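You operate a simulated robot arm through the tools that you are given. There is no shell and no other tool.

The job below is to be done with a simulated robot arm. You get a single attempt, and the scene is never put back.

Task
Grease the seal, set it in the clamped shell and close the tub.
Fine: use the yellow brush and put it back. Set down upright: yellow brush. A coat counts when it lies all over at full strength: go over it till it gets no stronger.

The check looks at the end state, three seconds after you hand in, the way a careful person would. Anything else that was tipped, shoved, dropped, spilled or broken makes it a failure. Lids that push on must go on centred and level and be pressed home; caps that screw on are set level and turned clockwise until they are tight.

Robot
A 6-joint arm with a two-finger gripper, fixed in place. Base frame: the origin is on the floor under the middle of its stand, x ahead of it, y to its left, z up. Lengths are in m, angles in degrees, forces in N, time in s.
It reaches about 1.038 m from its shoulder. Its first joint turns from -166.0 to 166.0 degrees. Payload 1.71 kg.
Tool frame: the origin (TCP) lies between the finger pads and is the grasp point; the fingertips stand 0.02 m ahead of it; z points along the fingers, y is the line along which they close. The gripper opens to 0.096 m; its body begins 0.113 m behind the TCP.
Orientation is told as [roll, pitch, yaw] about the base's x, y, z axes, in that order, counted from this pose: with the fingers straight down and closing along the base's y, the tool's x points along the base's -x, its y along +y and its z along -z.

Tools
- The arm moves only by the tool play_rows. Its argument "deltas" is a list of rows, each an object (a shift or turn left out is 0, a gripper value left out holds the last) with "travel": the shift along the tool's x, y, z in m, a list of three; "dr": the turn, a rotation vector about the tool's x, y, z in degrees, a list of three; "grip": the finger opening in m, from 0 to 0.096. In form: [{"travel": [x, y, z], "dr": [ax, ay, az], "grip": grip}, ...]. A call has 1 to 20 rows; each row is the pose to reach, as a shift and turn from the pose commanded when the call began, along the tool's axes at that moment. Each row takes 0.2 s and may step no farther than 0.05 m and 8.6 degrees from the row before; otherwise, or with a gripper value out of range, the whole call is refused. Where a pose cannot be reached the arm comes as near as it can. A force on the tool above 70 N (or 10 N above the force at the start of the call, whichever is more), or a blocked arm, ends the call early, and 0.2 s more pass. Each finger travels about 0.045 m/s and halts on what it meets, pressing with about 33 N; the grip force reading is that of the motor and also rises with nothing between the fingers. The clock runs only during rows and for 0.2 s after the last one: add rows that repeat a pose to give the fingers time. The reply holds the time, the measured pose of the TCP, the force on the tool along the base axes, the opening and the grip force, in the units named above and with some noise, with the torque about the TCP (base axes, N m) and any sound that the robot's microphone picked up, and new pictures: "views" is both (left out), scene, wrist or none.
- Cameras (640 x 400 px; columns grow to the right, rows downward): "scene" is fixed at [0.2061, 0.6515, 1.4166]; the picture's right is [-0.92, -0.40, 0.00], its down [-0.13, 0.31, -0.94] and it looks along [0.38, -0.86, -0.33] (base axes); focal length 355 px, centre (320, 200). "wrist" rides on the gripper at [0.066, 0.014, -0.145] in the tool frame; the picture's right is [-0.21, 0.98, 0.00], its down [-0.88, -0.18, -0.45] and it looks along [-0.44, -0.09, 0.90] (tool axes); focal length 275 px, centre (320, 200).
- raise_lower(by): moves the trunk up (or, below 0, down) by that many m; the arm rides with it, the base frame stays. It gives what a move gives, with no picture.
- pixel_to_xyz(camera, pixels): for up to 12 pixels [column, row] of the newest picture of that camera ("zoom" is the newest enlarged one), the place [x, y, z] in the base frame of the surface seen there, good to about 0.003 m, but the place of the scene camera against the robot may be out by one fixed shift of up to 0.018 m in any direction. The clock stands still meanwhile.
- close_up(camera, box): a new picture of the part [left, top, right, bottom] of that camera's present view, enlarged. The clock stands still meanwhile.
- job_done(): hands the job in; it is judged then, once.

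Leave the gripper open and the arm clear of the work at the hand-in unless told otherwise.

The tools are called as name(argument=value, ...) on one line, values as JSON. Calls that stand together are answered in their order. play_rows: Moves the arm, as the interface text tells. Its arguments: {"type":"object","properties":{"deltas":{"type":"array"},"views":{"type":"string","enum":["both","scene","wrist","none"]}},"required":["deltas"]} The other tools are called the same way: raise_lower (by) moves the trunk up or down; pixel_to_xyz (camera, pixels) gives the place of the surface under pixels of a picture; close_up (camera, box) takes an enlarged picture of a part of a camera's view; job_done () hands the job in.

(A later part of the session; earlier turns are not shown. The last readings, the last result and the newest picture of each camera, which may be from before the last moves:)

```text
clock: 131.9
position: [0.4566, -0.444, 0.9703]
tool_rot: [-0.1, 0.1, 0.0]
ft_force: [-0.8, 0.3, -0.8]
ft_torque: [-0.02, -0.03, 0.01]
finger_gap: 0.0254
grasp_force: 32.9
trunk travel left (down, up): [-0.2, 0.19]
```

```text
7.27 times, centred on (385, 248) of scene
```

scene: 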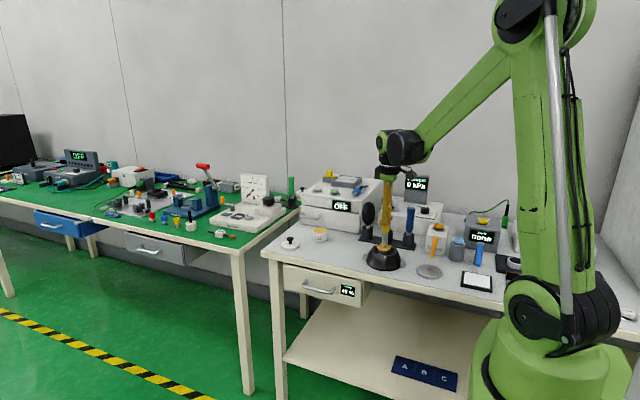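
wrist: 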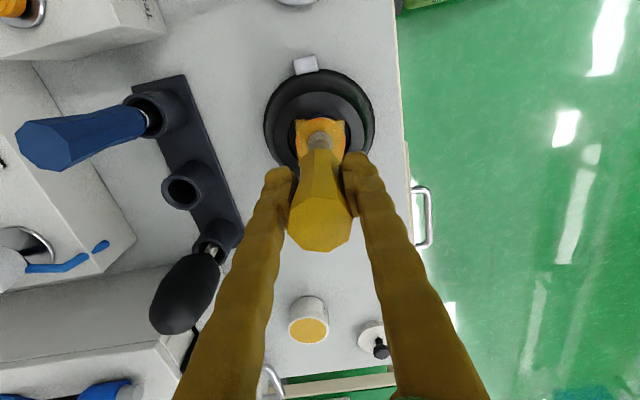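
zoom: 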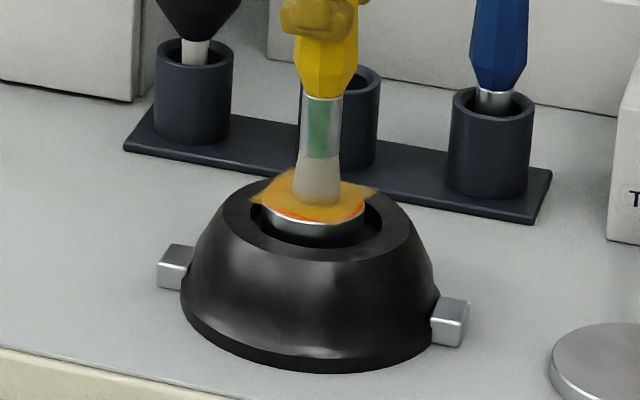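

The +y corners still look a shade weaker and contact is now lost. A second, reversed perimeter 0.8 mm lower, dwelling on the +y corners.

play_rows(deltas=[{"travel": [0, 0.01, 0.0008]}, {"travel": [0, 0.0195, 0.0008]}, {"travel": [0.01, 0.0195, 0.0008]}, {"travel": [0.0195, 0.0195, 0.0008]}, {"travel": [0.0165, 0.0165, 0.0008]}, {"travel": [0.0205, 0.0205, 0.0008]}, {"travel": [0.01, 0.0195, 0.0008]}, {"travel": [0, 0.0195, 0.0008]}, {"travel": [-0.01, 0.0195, 0.0008]}, {"travel": [-0.0195, 0.0195, 0.0008]}, {"travel": [-0.0165, 0.0165, 0.0008]}, {"travel": [-0.0205, 0.0205, 0.0008]}, {"travel": [-0.0195, 0.01, 0.0008]}, {"travel": [-0.0195, 0, 0.0008]}, {"travel": [-0.0195, -0.01, 0.0008]}, {"travel": [-0.0195, -0.0195, 0.0008]}, {"travel": [-0.01, -0.0195, 0.0008]}, {"travel": [0, -0.0195, 0.0008]}, {"travel": [0, -0.01, 0.0008]}, {"travel": [0, 0, 0.0008]}], views="none")

play_rows(deltas=[{"travel": [0.012, 0, 0]}, {"travel": [0.0195, 0, 0]}, {"travel": [0.0195, 0.01, 0]}, {"travel": [0.0195, 0.0195, 0]}, {"travel": [0.0165, 0.0165, 0]}, {"travel": [0.0205, 0.0205, 0]}, {"travel": [0.0195, 0.01, 0]}, {"travel": [0.0195, -0.01, 0]}, {"travel": [0.0195, -0.0195, 0]}, {"travel": [0.008, -0.0195, 0]}, {"travel": [0.008, -0.008, 0]}, {"travel": [0.008, 0.008, 0]}, {"travel": [0.008, 0.018, 0]}, {"travel": [-0.008, 0.018, 0]}, {"travel": [-0.008, 0.006, 0]}, {"travel": [-0.008, -0.006, 0]}, {"travel": [-0.008, -0.018, 0]}, {"travel": [0, -0.01, 0]}, {"travel": [0, 0.005, 0]}, {"travel": [0, 0, 0]}], views="none")

play_rows(deltas=[{"travel": [0, 0, -0.02]}, {"travel": [-0.02, 0, -0.05]}, {"travel": [-0.06, 0, -0.05]}, {"travel": [-0.1, 0, -0.05]}, {"travel": [-0.1, 0, -0.05]}])

close_up(camera="scene", box=[372, 240, 396, 256])

close_up(camera="wrist", box=[250, 0, 370, 90])

```text
clock: 136.1
position: [0.4574, -0.4449, 0.9697]
tool_rot: [-0.1, 0.0, 0.1]
ft_force: [-0.5, 1.5, 0.9]
ft_torque: [0.11, 0.05, -0.02]
finger_gap: 0.0256
grasp_force: 32.9
trunk travel left (down, up): [-0.2, 0.19]
```

```text
clock: 140.3
position: [0.4563, -0.4435, 0.9699]
tool_rot: [-0.1, 0.0, -0.1]
ft_force: [-0.4, 0.3, 0.6]
ft_torque: [-0.01, 0.01, -0.03]
finger_gap: 0.0255
grasp_force: 33.2
trunk travel left (down, up): [-0.2, 0.19]
```

```text
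clock: 141.5
position: [0.5559, -0.4447, 1.0201]
tool_rot: [-0.1, 0.1, -0.2]
ft_force: [0.4, 0.2, -0.3]
ft_torque: [0.03, 0.06, -0.04]
finger_gap: 0.0254
grasp_force: 32.9
trunk travel left (down, up): [-0.2, 0.19]
```

scene: 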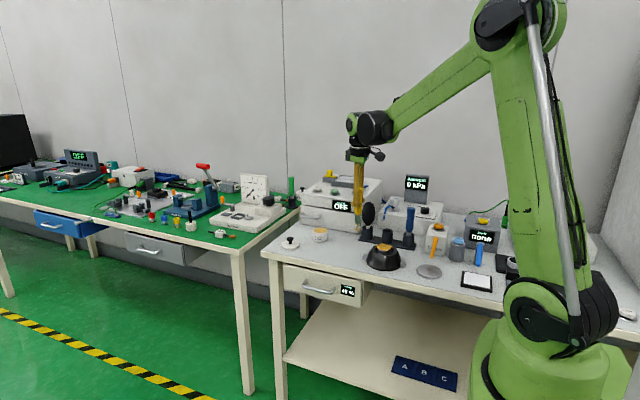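
wrist: 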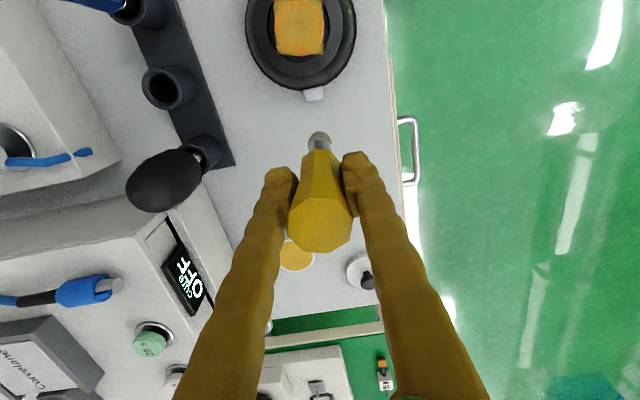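

```text
16.00 times, centred on (384, 248) of scene
```

zoom: 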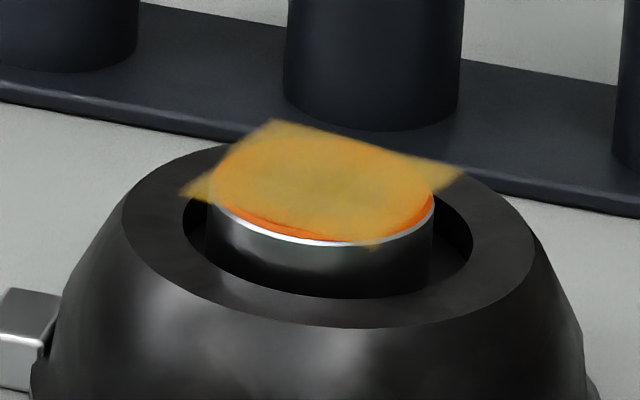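

```text
4.44 times, centred on (310, 45) of wrist
```

zoom: 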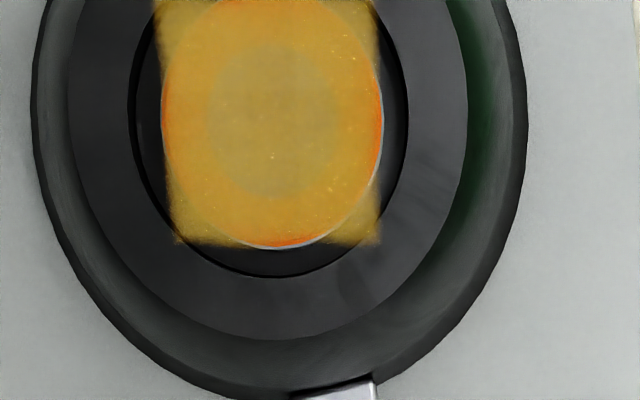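

The coat is now an even amber right out to all corners, unchanged over the disc — full strength. I'll return the brush: over the cup first (x first, then along -y).

play_rows(deltas=[{"travel": [0.03, -0.005, -0.015]}, {"travel": [0.06, -0.015, -0.02]}, {"travel": [0.0763, -0.045, -0.02]}, {"travel": [0.0763, -0.085, -0.02]}, {"travel": [0.0763, -0.12, -0.02]}, {"travel": [0.0763, -0.1538, -0.02]}, {"travel": [0.0763, -0.1538, -0.02]}])

close_up(camera="wrist", box=[270, 100, 370, 180])

pixel_to_xyz(camera="wrist", pixels=[[320, 134], [320, 137], [320, 145], [320, 165], [318, 110], [320, 222]])

```text
clock: 143.1
position: [0.4783, -0.5985, 1.0392]
tool_rot: [0.0, 0.1, -0.1]
ft_force: [0.7, -0.4, -0.6]
ft_torque: [0.03, 0.0, 0.03]
finger_gap: 0.0256
grasp_force: 33.2
trunk travel left (down, up): [-0.2, 0.19]
```

scene: 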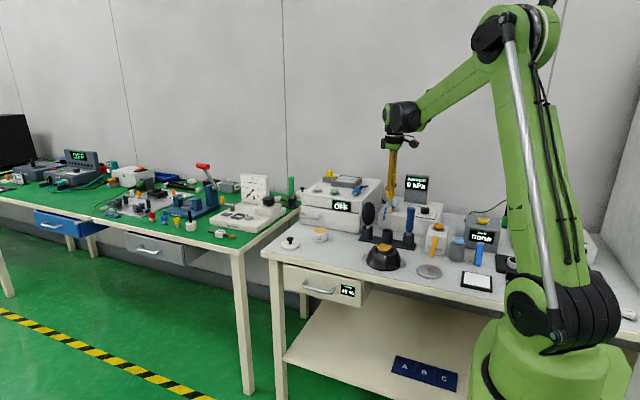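
wrist: 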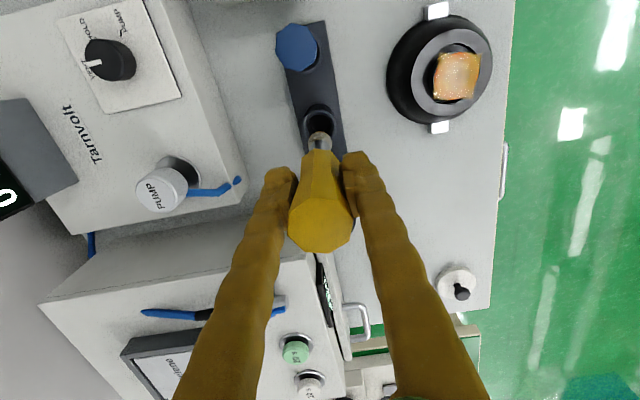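

```text
5.00 times, centred on (320, 140) of wrist
```

zoom: 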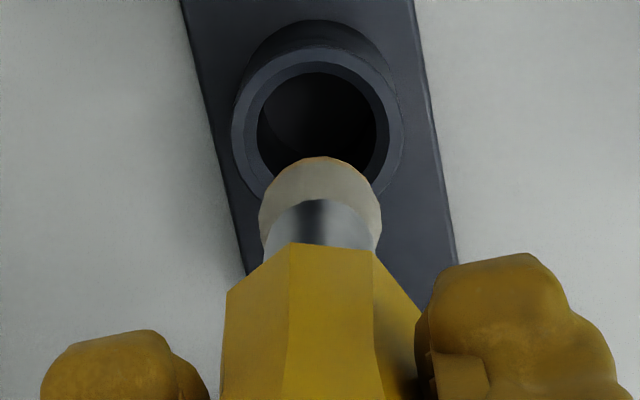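

```text
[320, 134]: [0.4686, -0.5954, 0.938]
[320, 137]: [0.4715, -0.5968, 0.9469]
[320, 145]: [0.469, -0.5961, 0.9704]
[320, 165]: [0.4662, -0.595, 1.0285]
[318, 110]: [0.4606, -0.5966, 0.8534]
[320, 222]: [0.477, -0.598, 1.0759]
```

The brush sits in the grip as when I picked it up, and it lines up with the cup. I'll lower it into the cup to 5 mm above the floor.

play_rows(deltas=[{"travel": [0.001, -0.0005, 0.03]}, {"travel": [0.001, -0.0005, 0.06]}, {"travel": [0.001, -0.0005, 0.08]}, {"travel": [0.001, -0.0005, 0.1]}, {"travel": [0.001, -0.0005, 0.115]}, {"travel": [0.001, -0.0005, 0.115]}], views="scene")

close_up(camera="scene", box=[365, 190, 410, 250])

```text
clock: 144.5
position: [0.4768, -0.5991, 0.9236]
tool_rot: [-0.2, 0.0, -0.1]
ft_force: [0.5, 0.1, -1.0]
ft_torque: [0.03, 0.04, 0.02]
finger_gap: 0.0255
grasp_force: 33.7
trunk travel left (down, up): [-0.2, 0.19]
```

scene: 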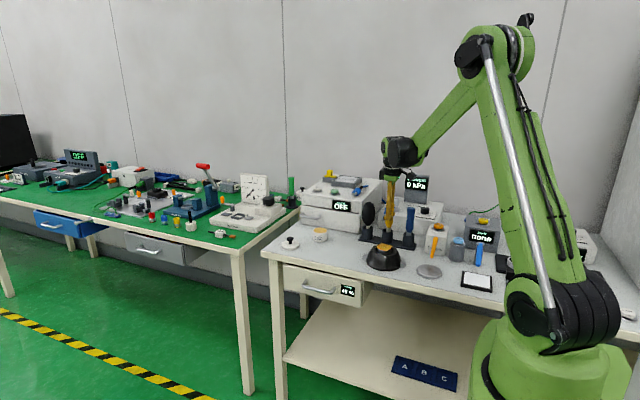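

```text
6.67 times, centred on (388, 220) of scene
```

zoom: 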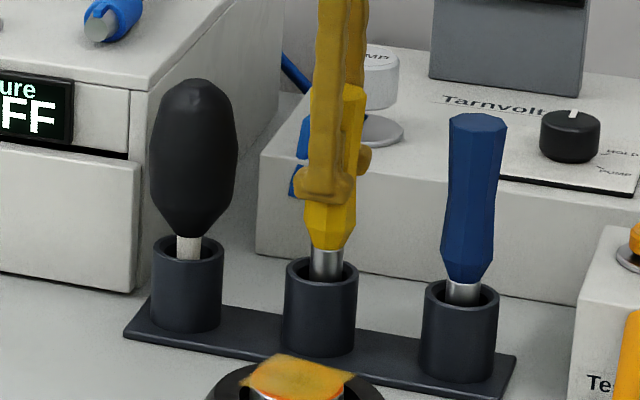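

Nicely in the cup. I'll lower the last few mm in small steps to feel the floor.

play_rows(deltas=[{"travel": [0, 0, 0.002]}, {"travel": [0, 0, 0.004]}, {"travel": [0, 0, 0.005]}, {"travel": [0, 0, 0.005]}], views="none")

play_rows(deltas=[{"travel": [0, 0, 0.0005]}, {"travel": [0, 0, 0.001]}, {"travel": [0, 0, 0.001]}], views="none")

```text
clock: 145.5
position: [0.4782, -0.5984, 0.919]
tool_rot: [-0.1, 0.0, 0.1]
ft_force: [0.2, -0.3, -0.2]
ft_torque: [0.02, 0.02, 0.01]
finger_gap: 0.0257
grasp_force: 33.0
trunk travel left (down, up): [-0.2, 0.19]
```

```text
clock: 146.3
position: [0.4777, -0.5976, 0.9188]
tool_rot: [-0.1, -0.1, -0.1]
ft_force: [-0.5, -0.3, 0.4]
ft_torque: [-0.03, 0.03, 0.0]
finger_gap: 0.0258
grasp_force: 33.2
trunk travel left (down, up): [-0.2, 0.19]
```

play_rows(deltas=[{"travel": [0, 0, 0.0005]}, {"travel": [0, 0, 0.0012]}, {"travel": [0, 0, 0.0012]}], views="none")

```text
clock: 147.1
position: [0.4774, -0.5987, 0.9174]
tool_rot: [-0.1, 0.0, -0.2]
ft_force: [0.7, 0.4, -0.6]
ft_torque: [0.02, -0.03, 0.04]
finger_gap: 0.0256
grasp_force: 33.1
trunk travel left (down, up): [-0.2, 0.19]
```

play_rows(deltas=[{"travel": [0, 0, 0.0005]}, {"travel": [0, 0, 0.0012]}, {"travel": [0, 0, 0.0012]}], views="none")

```text
clock: 147.9
position: [0.4771, -0.5989, 0.9172]
tool_rot: [-0.1, 0.1, -0.1]
ft_force: [0.5, 0.2, 8.7]
ft_torque: [-0.05, -0.08, -0.02]
finger_gap: 0.0256
grasp_force: 32.9
trunk travel left (down, up): [-0.2, 0.19]
```

The floor is felt (8.7 N). I'll ease up half a millimetre and open.

play_rows(deltas=[{"travel": [0, 0, -0.0006]}, {"travel": [0, 0, -0.0006], "grip": 0.03}, {"travel": [0, 0, -0.0006], "grip": 0.045}, {"travel": [0, 0, -0.0006], "grip": 0.06}, {"travel": [0, 0, -0.0006], "grip": 0.066}, {"travel": [0, 0, -0.0006], "grip": 0.066}, {"travel": [0, 0, -0.0006], "grip": 0.066}], views="wrist")

play_rows(deltas=[{"travel": [0, 0, -0.03]}, {"travel": [0, 0, -0.06]}, {"travel": [0, 0, -0.09]}, {"travel": [0, 0, -0.12]}, {"travel": [0, 0, -0.12]}])

close_up(camera="scene", box=[365, 190, 410, 250])

```text
clock: 149.5
position: [0.4782, -0.5984, 0.9163]
tool_rot: [0.0, 0.1, -0.1]
ft_force: [0.4, 0.5, 0.7]
ft_torque: [0.0, 0.0, 0.0]
finger_gap: 0.0661
grasp_force: 0.2
trunk travel left (down, up): [-0.2, 0.19]
```

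wrist: 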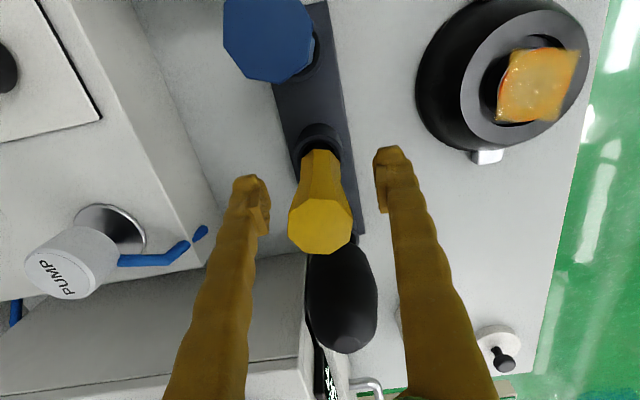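

```text
clock: 150.7
position: [0.477, -0.5992, 1.0369]
tool_rot: [-0.1, 0.0, 0.0]
ft_force: [-0.1, 0.2, 0.0]
ft_torque: [-0.01, 0.02, 0.0]
finger_gap: 0.0661
grasp_force: 0.0
trunk travel left (down, up): [-0.2, 0.19]
```

scene: 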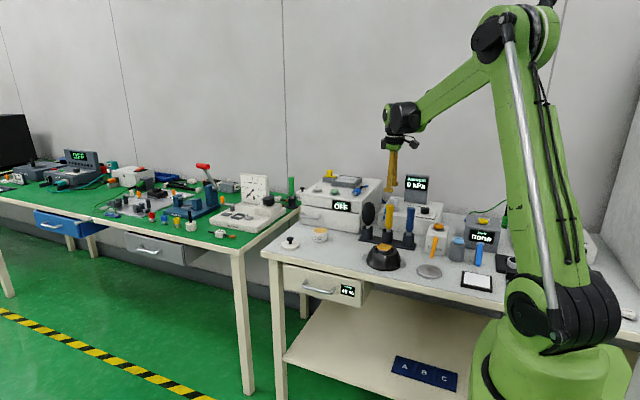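
wrist: 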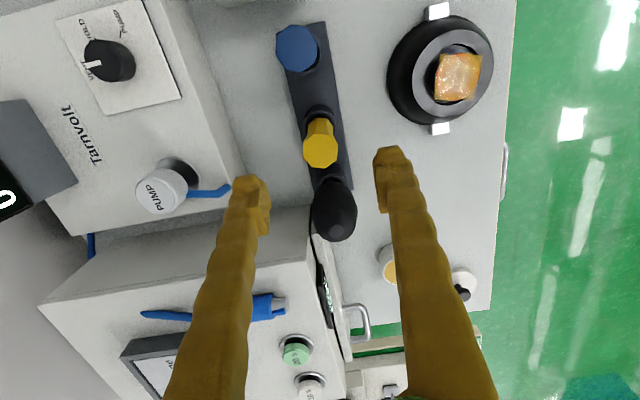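

```text
6.67 times, centred on (388, 220) of scene
```

zoom: 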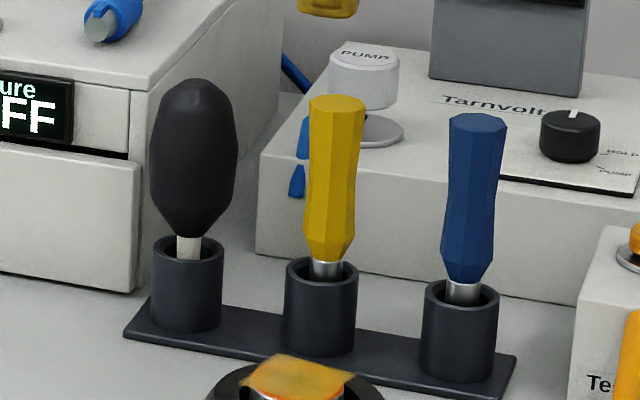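

The yellow brush stands upright in its cup. Now the lid: I'll move over to view it from near above (out along +y first), opening the fingers a bit less than full.

play_rows(deltas=[{"travel": [0, 0.04, 0]}, {"travel": [0, 0.085, 0]}, {"travel": [-0.03, 0.12, 0]}, {"travel": [-0.07, 0.14, 0.01]}, {"travel": [-0.11, 0.155, 0.02]}, {"travel": [-0.15, 0.165, 0.03]}, {"travel": [-0.19, 0.175, 0.045]}, {"travel": [-0.23, 0.185, 0.06]}, {"travel": [-0.262, 0.189, 0.067]}, {"travel": [-0.262, 0.189, 0.067]}])

close_up(camera="wrist", box=[270, 150, 370, 230])

```text
clock: 152.9
position: [0.742, -0.4107, 0.9687]
tool_rot: [-0.1, -0.1, -0.1]
ft_force: [0.3, -0.4, -0.3]
ft_torque: [0.0, 0.01, -0.01]
finger_gap: 0.0664
grasp_force: 0.0
trunk travel left (down, up): [-0.2, 0.19]
```

scene: 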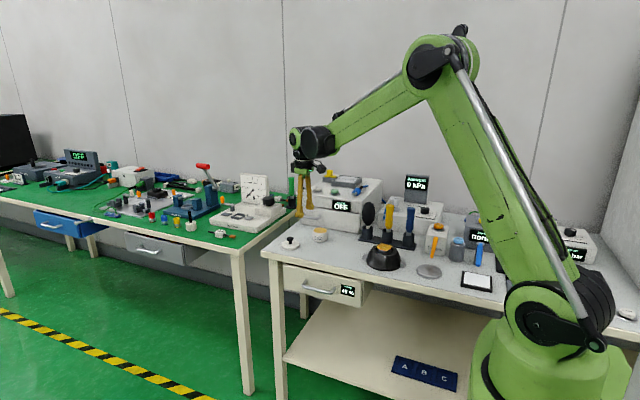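
wrist: 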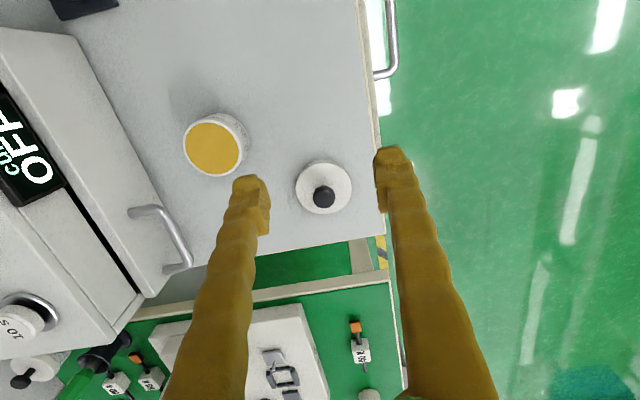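

```text
5.00 times, centred on (320, 190) of wrist
```

zoom: 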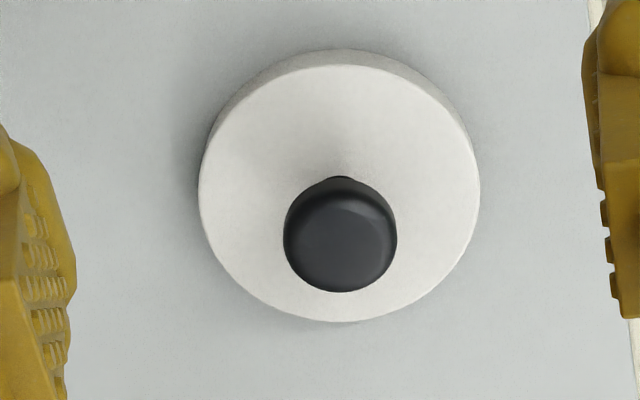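

I'll read positions of the lid's knob, disc edges and the tub's rim.

pixel_to_xyz(camera="wrist", pixels=[[324, 198], [324, 192], [315, 197], [333, 197], [299, 188], [348, 188], [324, 166], [324, 211], [213, 149], [190, 149], [238, 149], [213, 128]])

pixel_to_xyz(camera="wrist", pixels=[[213, 173], [322, 186], [324, 205], [300, 215], [186, 160], [242, 140]])

close_up(camera="wrist", box=[165, 100, 265, 190])

close_up(camera="scene", box=[278, 222, 334, 254])

```text
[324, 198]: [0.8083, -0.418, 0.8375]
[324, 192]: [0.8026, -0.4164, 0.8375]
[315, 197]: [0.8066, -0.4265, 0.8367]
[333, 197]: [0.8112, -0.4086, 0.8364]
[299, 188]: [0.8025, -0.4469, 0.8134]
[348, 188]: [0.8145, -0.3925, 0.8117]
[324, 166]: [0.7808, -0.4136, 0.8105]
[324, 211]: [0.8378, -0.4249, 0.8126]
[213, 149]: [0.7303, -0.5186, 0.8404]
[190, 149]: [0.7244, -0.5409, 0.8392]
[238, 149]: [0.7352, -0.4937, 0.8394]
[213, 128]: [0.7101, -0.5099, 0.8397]
```

```text
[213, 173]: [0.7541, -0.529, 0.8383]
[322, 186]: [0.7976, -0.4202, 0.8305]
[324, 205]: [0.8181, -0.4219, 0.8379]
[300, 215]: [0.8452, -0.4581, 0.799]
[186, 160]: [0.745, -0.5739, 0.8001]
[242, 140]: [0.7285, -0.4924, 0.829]
```

```text
4.44 times, centred on (215, 145) of wrist
```

zoom: 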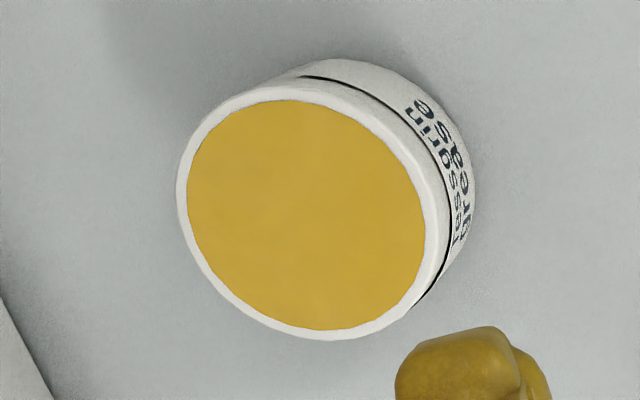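

```text
11.43 times, centred on (306, 238) of scene
```

zoom: 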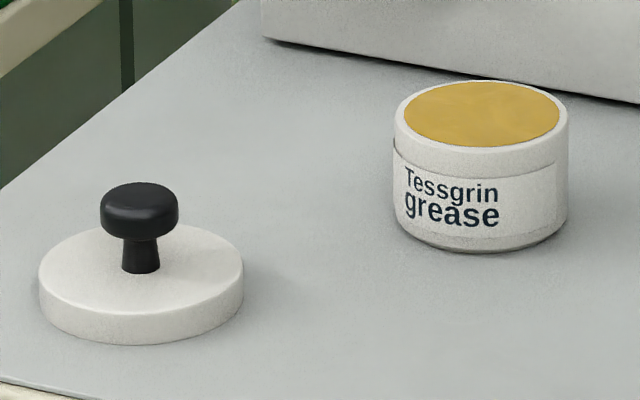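

Lid centre ≈(0.809,-0.419), knob head (0.025 wide) z 0.827–0.838; tub centre ≈(0.730,-0.519), rim z 0.840. I'll move above the knob at z≈0.90 and verify alignment.

play_rows(deltas=[{"travel": [-0.03, -0.003, 0.02]}, {"travel": [-0.0665, -0.0073, 0.05]}, {"travel": [-0.0665, -0.0073, 0.068]}, {"travel": [-0.0665, -0.0073, 0.068]}])

close_up(camera="wrist", box=[270, 120, 370, 200])

play_rows(deltas=[{"travel": [0, 0, 0]}], views="none")

play_rows(deltas=[{"travel": [0, 0, 0]}], views="none")

```text
clock: 153.9
position: [0.8068, -0.4171, 0.9017]
tool_rot: [-0.1, 0.0, 0.0]
ft_force: [0.0, 0.1, -0.3]
ft_torque: [-0.01, -0.03, 0.03]
finger_gap: 0.0657
grasp_force: 0.1
trunk travel left (down, up): [-0.2, 0.19]
```

scene: 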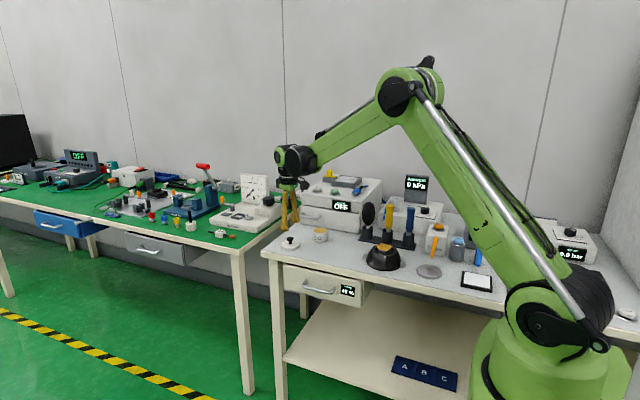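
wrist: 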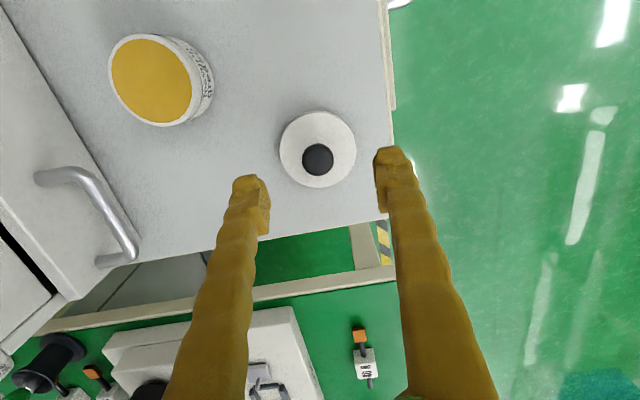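

```text
5.00 times, centred on (320, 160) of wrist
```

zoom: 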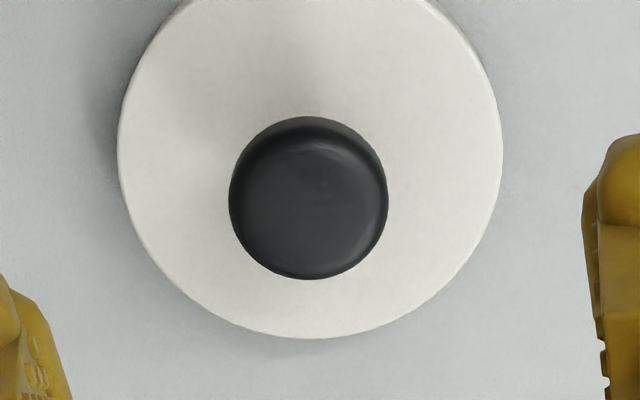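

```text
clock: 154.3
position: [0.8075, -0.4179, 0.9014]
tool_rot: [-0.1, 0.0, -0.1]
ft_force: [-0.5, -1.0, -0.1]
ft_torque: [-0.03, 0.0, -0.03]
finger_gap: 0.0661
grasp_force: 0.0
trunk travel left (down, up): [-0.2, 0.19]
```

```text
clock: 154.7
position: [0.807, -0.4168, 0.9007]
tool_rot: [0.0, 0.1, -0.1]
ft_force: [-0.1, -0.7, 1.1]
ft_torque: [-0.02, 0.04, 0.0]
finger_gap: 0.0658
grasp_force: 0.0
trunk travel left (down, up): [-0.2, 0.19]
```

The knob is 2 mm to +x and 2 mm to -y of the TCP. I'll correct and lower to TCP z≈0.8355 (tips 3 mm above the lid's disc).

pixel_to_xyz(camera="wrist", pixels=[[152, 80], [112, 80], [191, 80], [152, 42], [152, 118], [318, 158], [318, 150], [283, 150], [355, 150], [318, 187], [318, 113]])

play_rows(deltas=[{"travel": [-0.0021, -0.0023, 0.01]}, {"travel": [-0.0021, -0.0023, 0.035]}, {"travel": [-0.0021, -0.0023, 0.055]}, {"travel": [-0.0021, -0.0023, 0.0655]}, {"travel": [-0.0021, -0.0023, 0.0655]}])

close_up(camera="scene", box=[270, 215, 320, 260])

```text
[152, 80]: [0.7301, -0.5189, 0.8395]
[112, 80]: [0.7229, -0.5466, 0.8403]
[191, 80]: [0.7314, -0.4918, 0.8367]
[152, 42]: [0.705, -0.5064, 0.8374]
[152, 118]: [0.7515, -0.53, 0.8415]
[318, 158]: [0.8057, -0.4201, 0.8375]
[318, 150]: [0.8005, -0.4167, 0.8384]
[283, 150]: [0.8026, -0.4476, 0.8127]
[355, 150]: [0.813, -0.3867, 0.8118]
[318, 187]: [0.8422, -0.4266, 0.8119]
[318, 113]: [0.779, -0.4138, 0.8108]
```

```text
clock: 155.9
position: [0.8091, -0.4209, 0.8355]
tool_rot: [-0.1, -0.1, -0.1]
ft_force: [0.5, -0.2, -0.1]
ft_torque: [0.0, 0.0, 0.01]
finger_gap: 0.0662
grasp_force: 0.0
trunk travel left (down, up): [-0.2, 0.19]
```

scene: 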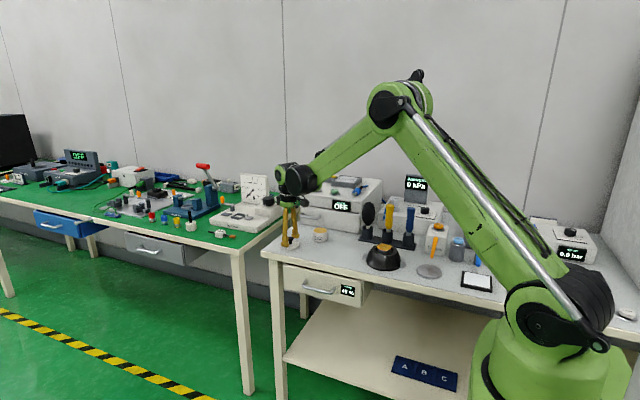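
wrist: 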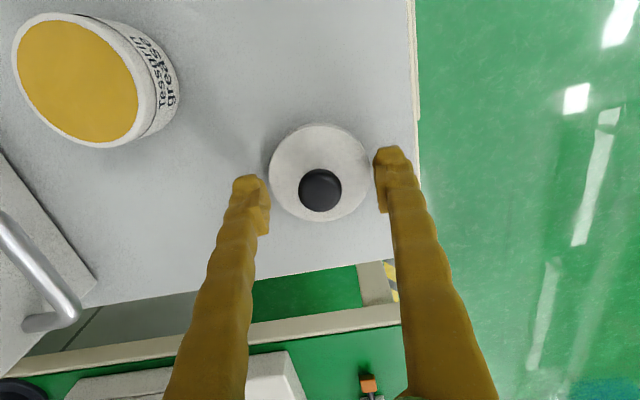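

```text
8.89 times, centred on (295, 238) of scene
```

zoom: 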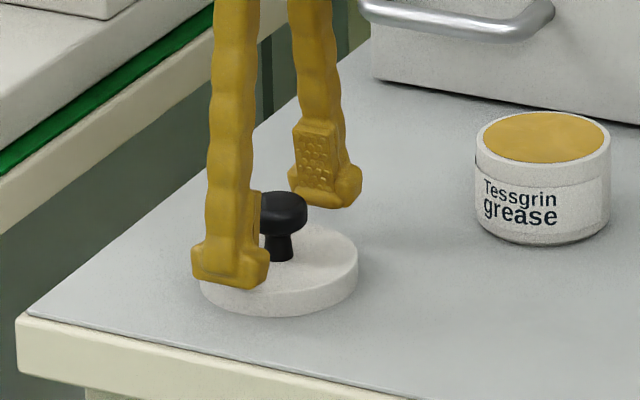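

The knob is centred between the fingers. I'll close on its head.

play_rows(deltas=[{"grip": 0.045}, {"grip": 0.03}, {"grip": 0.02}, {"grip": 0.01}, {"grip": 0.01}, {"grip": 0.01}])

close_up(camera="scene", box=[270, 215, 320, 260])

close_up(camera="wrist", box=[250, 110, 390, 230])

```text
clock: 157.3
position: [0.8086, -0.4201, 0.8363]
tool_rot: [-0.1, 0.0, -0.1]
ft_force: [0.9, 1.0, -0.1]
ft_torque: [0.02, 0.01, 0.0]
finger_gap: 0.0185
grasp_force: 32.5
trunk travel left (down, up): [-0.2, 0.19]
```

scene: 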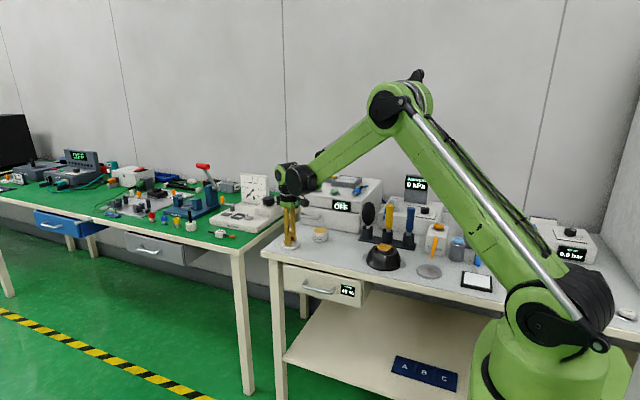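
wrist: 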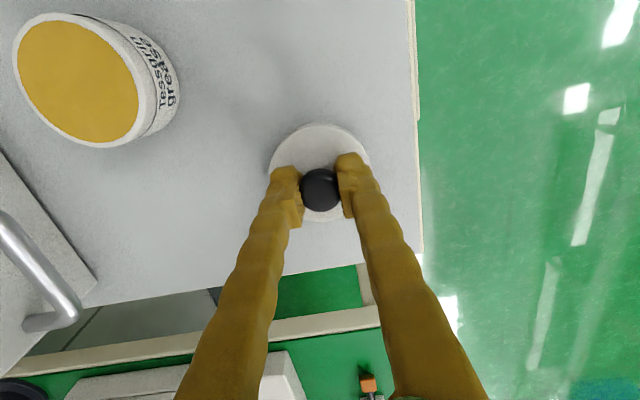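

```text
8.89 times, centred on (295, 238) of scene
```

zoom: 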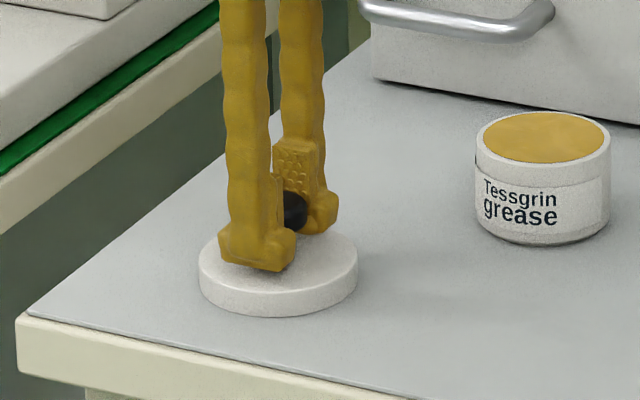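

```text
3.33 times, centred on (320, 170) of wrist
```

zoom: 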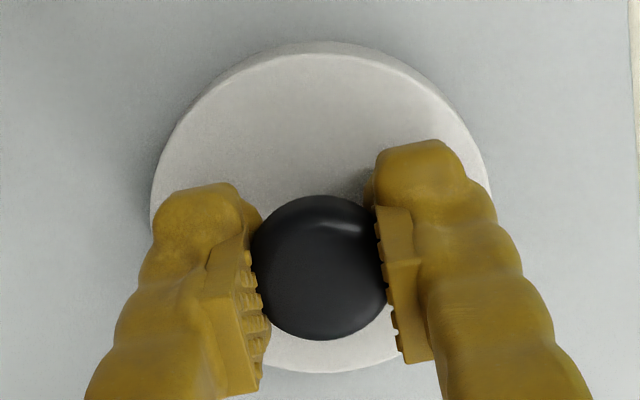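

Gap 0.0185 at 33 N — narrower than the head's 0.026, so the toes seem to hold it under/around the head. I'll lift 5 mm slowly and check whether the lid follows level.

play_rows(deltas=[{"travel": [0, 0, -0.001]}, {"travel": [0, 0, -0.002]}, {"travel": [0, 0, -0.003]}, {"travel": [0, 0, -0.004]}, {"travel": [0, 0, -0.005]}, {"travel": [0, 0, -0.005]}])

close_up(camera="scene", box=[270, 215, 320, 260])

close_up(camera="wrist", box=[250, 110, 390, 230])

```text
clock: 158.7
position: [0.8084, -0.4192, 0.8414]
tool_rot: [-0.1, 0.1, -0.2]
ft_force: [0.4, -0.4, -0.6]
ft_torque: [0.01, 0.0, -0.02]
finger_gap: 0.018
grasp_force: 33.2
trunk travel left (down, up): [-0.2, 0.19]
```

scene: 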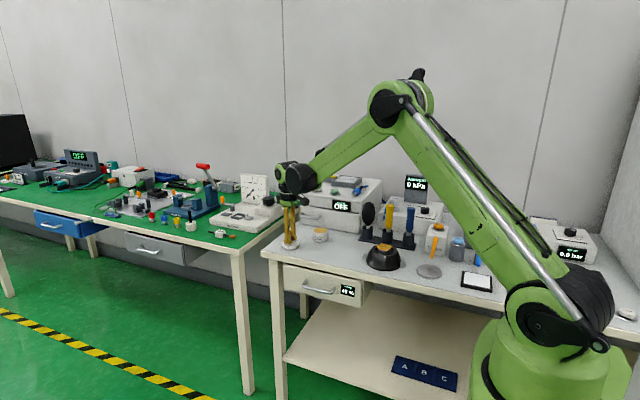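
wrist: 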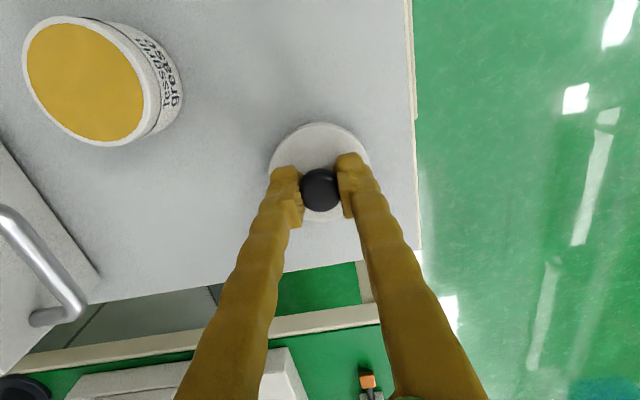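

```text
8.89 times, centred on (295, 238) of scene
```

zoom: 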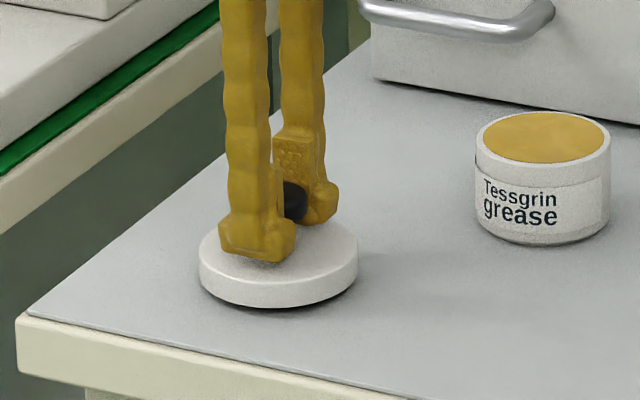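

```text
3.33 times, centred on (320, 170) of wrist
```

zoom: 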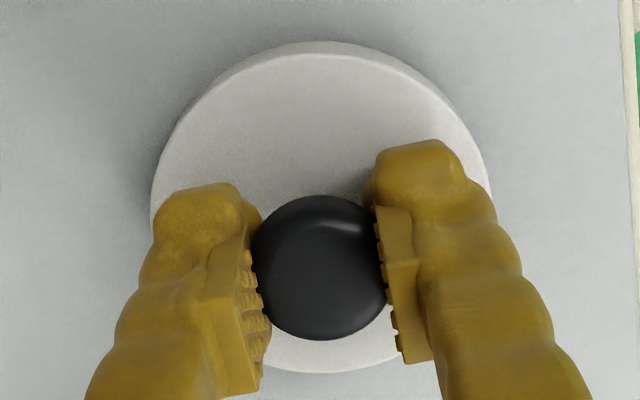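

The lid follows, level. I'll lift it to z 0.90 and carry it over the tub (shift -0.0796 in x, -0.0995 in y).

play_rows(deltas=[{"travel": [0, 0, -0.015]}, {"travel": [0, 0, -0.035]}, {"travel": [0, 0, -0.055]}, {"travel": [0, 0, -0.06]}, {"travel": [0.015, -0.018, -0.06]}, {"travel": [0.035, -0.043, -0.06]}, {"travel": [0.055, -0.068, -0.06]}, {"travel": [0.072, -0.09, -0.06]}, {"travel": [0.0796, -0.0995, -0.06]}, {"travel": [0.0796, -0.0995, -0.06]}])

close_up(camera="scene", box=[295, 205, 345, 250])

close_up(camera="wrist", box=[250, 90, 390, 230])

```text
clock: 160.9
position: [0.7277, -0.5188, 0.9012]
tool_rot: [-0.1, 0.0, -0.1]
ft_force: [-0.2, -0.4, -0.6]
ft_torque: [-0.04, 0.0, -0.03]
finger_gap: 0.018
grasp_force: 32.8
trunk travel left (down, up): [-0.2, 0.19]
```

scene: 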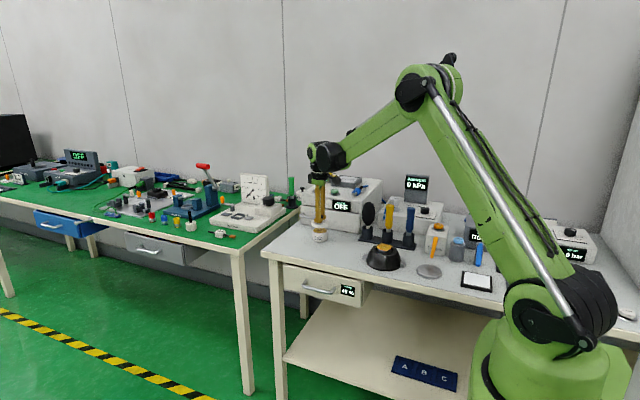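
wrist: 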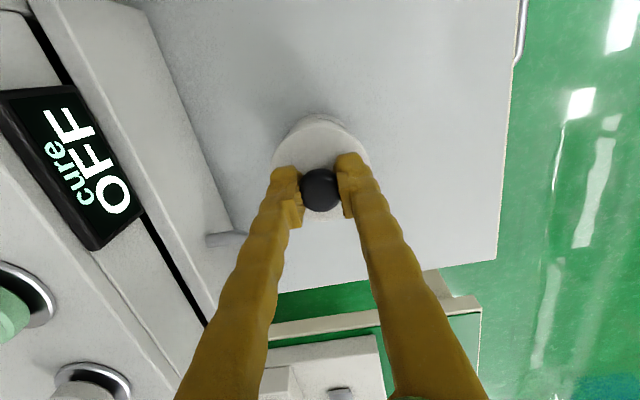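

```text
8.89 times, centred on (320, 228) of scene
```

zoom: 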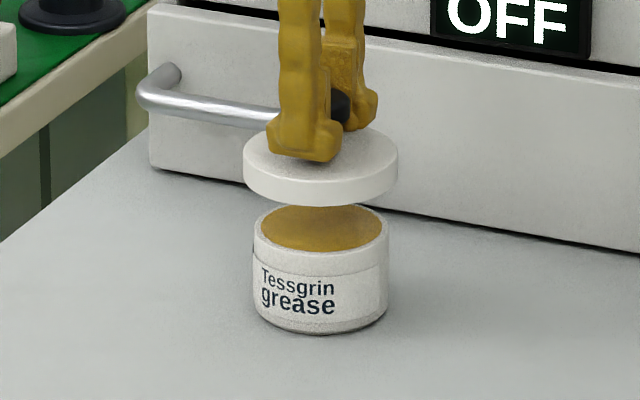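

```text
2.86 times, centred on (320, 160) of wrist
```

zoom: 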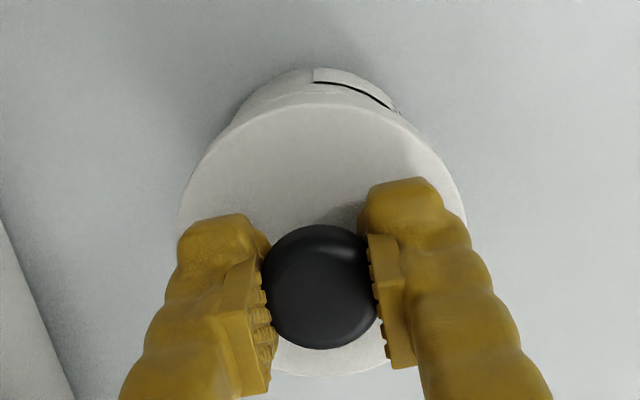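

In the scene view lid and tub columns agree within half a mm. I'll zoom in further in both views to check the fore-aft alignment.

close_up(camera="wrist", box=[266, 100, 376, 170])

close_up(camera="scene", box=[305, 218, 337, 246])

pixel_to_xyz(camera="scene", pixels=[[320, 227], [320, 228], [311, 224], [329, 224], [320, 232], [313, 231], [327, 231], [320, 236], [320, 240]])

```text
5.71 times, centred on (321, 135) of wrist
```

zoom: 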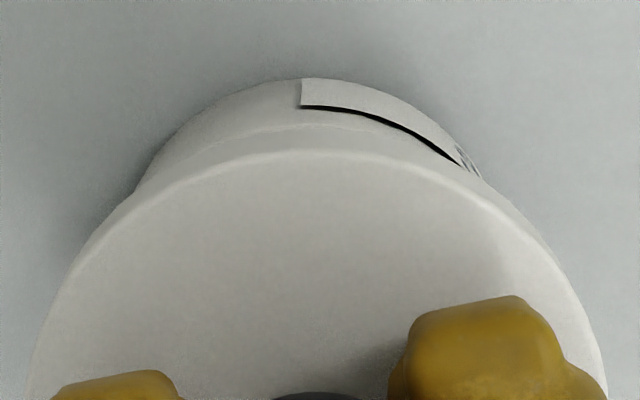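

```text
14.29 times, centred on (321, 232) of scene
```

zoom: 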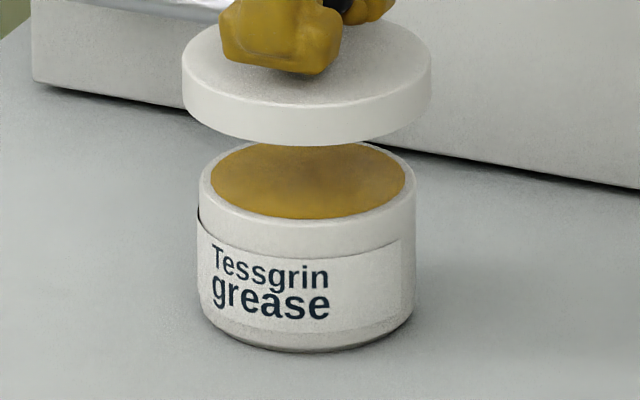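

```text
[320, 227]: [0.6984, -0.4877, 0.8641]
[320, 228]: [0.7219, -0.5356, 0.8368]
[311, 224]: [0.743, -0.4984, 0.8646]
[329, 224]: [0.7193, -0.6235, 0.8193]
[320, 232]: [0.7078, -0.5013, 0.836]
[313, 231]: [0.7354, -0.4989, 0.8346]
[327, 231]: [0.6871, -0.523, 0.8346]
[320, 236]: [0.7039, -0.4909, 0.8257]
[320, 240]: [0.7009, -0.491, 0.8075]
```

Alignment along the scene's horizontal is within 0.2 mm; the wrist view suggests moving the lid about 1 mm toward -y. I'll make that correction and lower until the lid's edge is about 4 mm above the tub's rim, then look again.

play_rows(deltas=[{"travel": [-0.0004, -0.001, 0.005]}, {"travel": [-0.0004, -0.001, 0.014]}, {"travel": [-0.0004, -0.001, 0.02]}, {"travel": [-0.0004, -0.001, 0.02]}])

close_up(camera="wrist", box=[266, 100, 376, 170])

close_up(camera="scene", box=[305, 218, 337, 246])

```text
clock: 161.9
position: [0.7309, -0.5203, 0.8809]
tool_rot: [-0.1, 0.1, 0.0]
ft_force: [0.4, 0.3, -0.1]
ft_torque: [-0.05, 0.0, 0.0]
finger_gap: 0.0183
grasp_force: 33.4
trunk travel left (down, up): [-0.2, 0.19]
```

scene: 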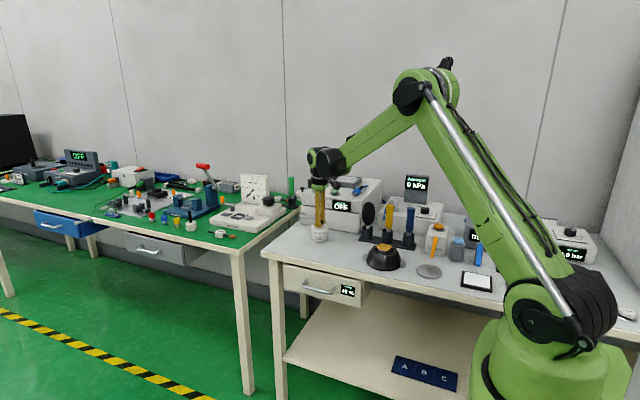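
wrist: 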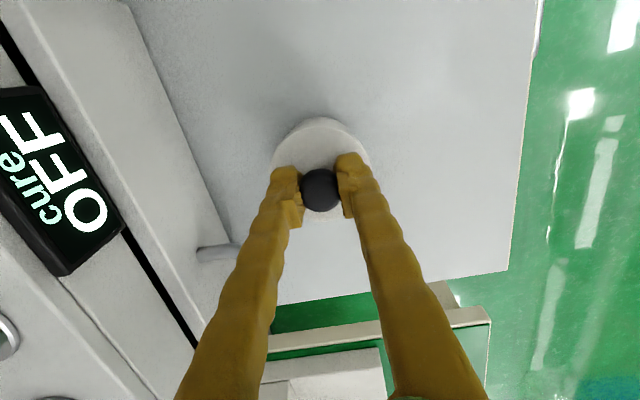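

```text
5.71 times, centred on (321, 135) of wrist
```

zoom: 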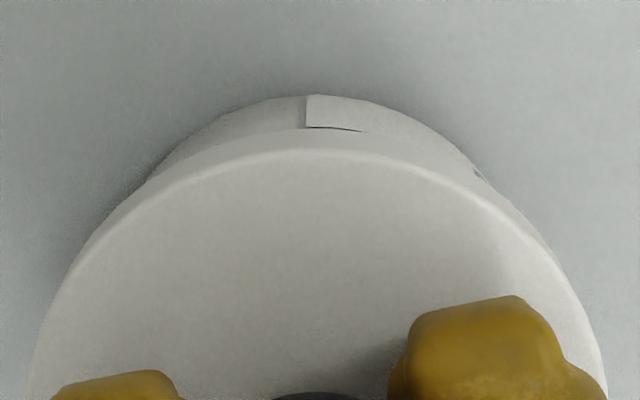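

```text
14.29 times, centred on (321, 232) of scene
```

zoom: 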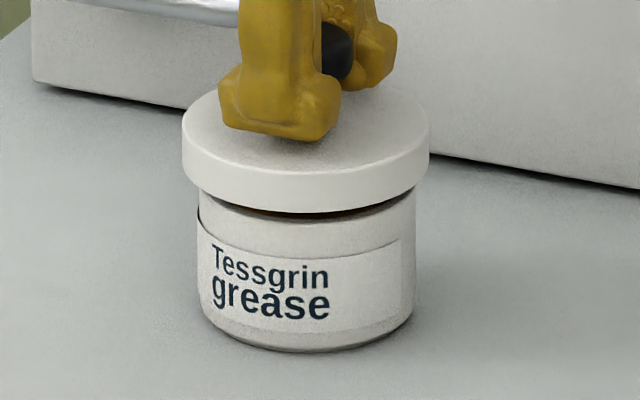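

Now both views agree (lid 306.5 vs tub 307 in the scene; 317.5 both in the wrist view). I'll lower in steps, watching the force.

play_rows(deltas=[{"travel": [0, 0, 0.001]}, {"travel": [0, 0, 0.002]}, {"travel": [0, 0, 0.003]}, {"travel": [0, 0, 0.004]}, {"travel": [0, 0, 0.004]}], views="none")

play_rows(deltas=[{"travel": [0, 0, 0.0005]}, {"travel": [0, 0, 0.001]}, {"travel": [0, 0, 0.001]}], views="none")

```text
clock: 163.1
position: [0.7286, -0.5206, 0.878]
tool_rot: [-0.2, 0.0, 0.0]
ft_force: [0.0, -0.5, 0.5]
ft_torque: [0.01, -0.01, -0.01]
finger_gap: 0.0182
grasp_force: 32.9
trunk travel left (down, up): [-0.2, 0.19]
```

```text
clock: 163.9
position: [0.7302, -0.52, 0.877]
tool_rot: [-0.1, 0.0, -0.1]
ft_force: [-0.5, 0.3, 0.4]
ft_torque: [-0.04, 0.01, -0.01]
finger_gap: 0.0183
grasp_force: 32.8
trunk travel left (down, up): [-0.2, 0.19]
```

play_rows(deltas=[{"travel": [0, 0, 0.0005]}, {"travel": [0, 0, 0.001]}, {"travel": [0, 0, 0.0015]}, {"travel": [0, 0, 0.0015]}], views="none")

play_rows(deltas=[{"travel": [0, 0, 0.0005]}, {"travel": [0, 0, 0.001]}, {"travel": [0, 0, 0.001]}], views="scene")

close_up(camera="scene", box=[305, 218, 337, 246])

```text
clock: 164.9
position: [0.7284, -0.5194, 0.8739]
tool_rot: [-0.1, 0.0, -0.1]
ft_force: [0.1, -0.2, -0.6]
ft_torque: [0.02, 0.01, 0.0]
finger_gap: 0.0183
grasp_force: 32.8
trunk travel left (down, up): [-0.2, 0.19]
```

```text
clock: 165.7
position: [0.7297, -0.5206, 0.874]
tool_rot: [-0.1, 0.1, -0.1]
ft_force: [-0.6, -0.6, -0.1]
ft_torque: [-0.02, 0.02, 0.0]
finger_gap: 0.0181
grasp_force: 33.1
trunk travel left (down, up): [-0.2, 0.19]
```

scene: 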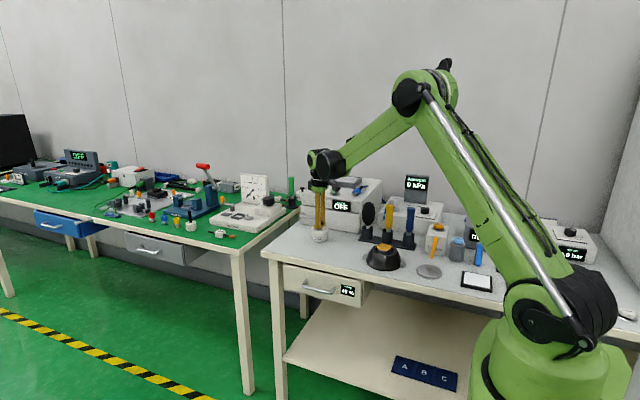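

```text
14.29 times, centred on (321, 232) of scene
```

zoom: 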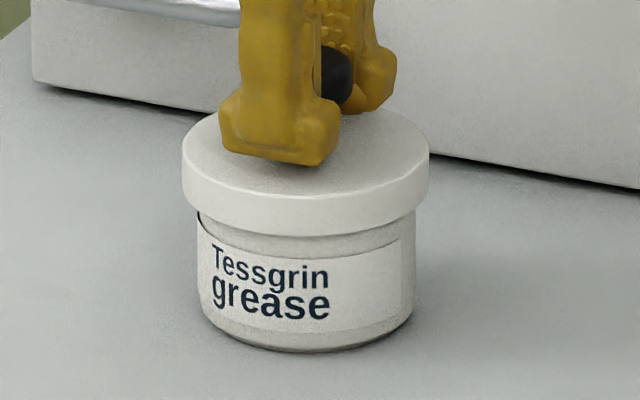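

The lid's skirt is already slipping over the tub's rim without force. Continue down in steps.

play_rows(deltas=[{"travel": [0, 0, 0.001]}, {"travel": [0, 0, 0.002]}, {"travel": [0, 0, 0.002]}], views="none")

play_rows(deltas=[{"travel": [0, 0, 0.001]}, {"travel": [0, 0, 0.002]}, {"travel": [0, 0, 0.002]}], views="none")

```text
clock: 166.5
position: [0.7289, -0.5193, 0.8724]
tool_rot: [-0.1, 0.0, 0.0]
ft_force: [0.6, -0.4, 0.5]
ft_torque: [0.02, -0.02, 0.04]
finger_gap: 0.0179
grasp_force: 32.8
trunk travel left (down, up): [-0.2, 0.19]
```

```text
clock: 167.3
position: [0.7296, -0.5208, 0.8701]
tool_rot: [-0.1, 0.0, -0.1]
ft_force: [0.0, 0.5, -0.2]
ft_torque: [-0.05, 0.02, 0.0]
finger_gap: 0.0181
grasp_force: 32.9
trunk travel left (down, up): [-0.2, 0.19]
```

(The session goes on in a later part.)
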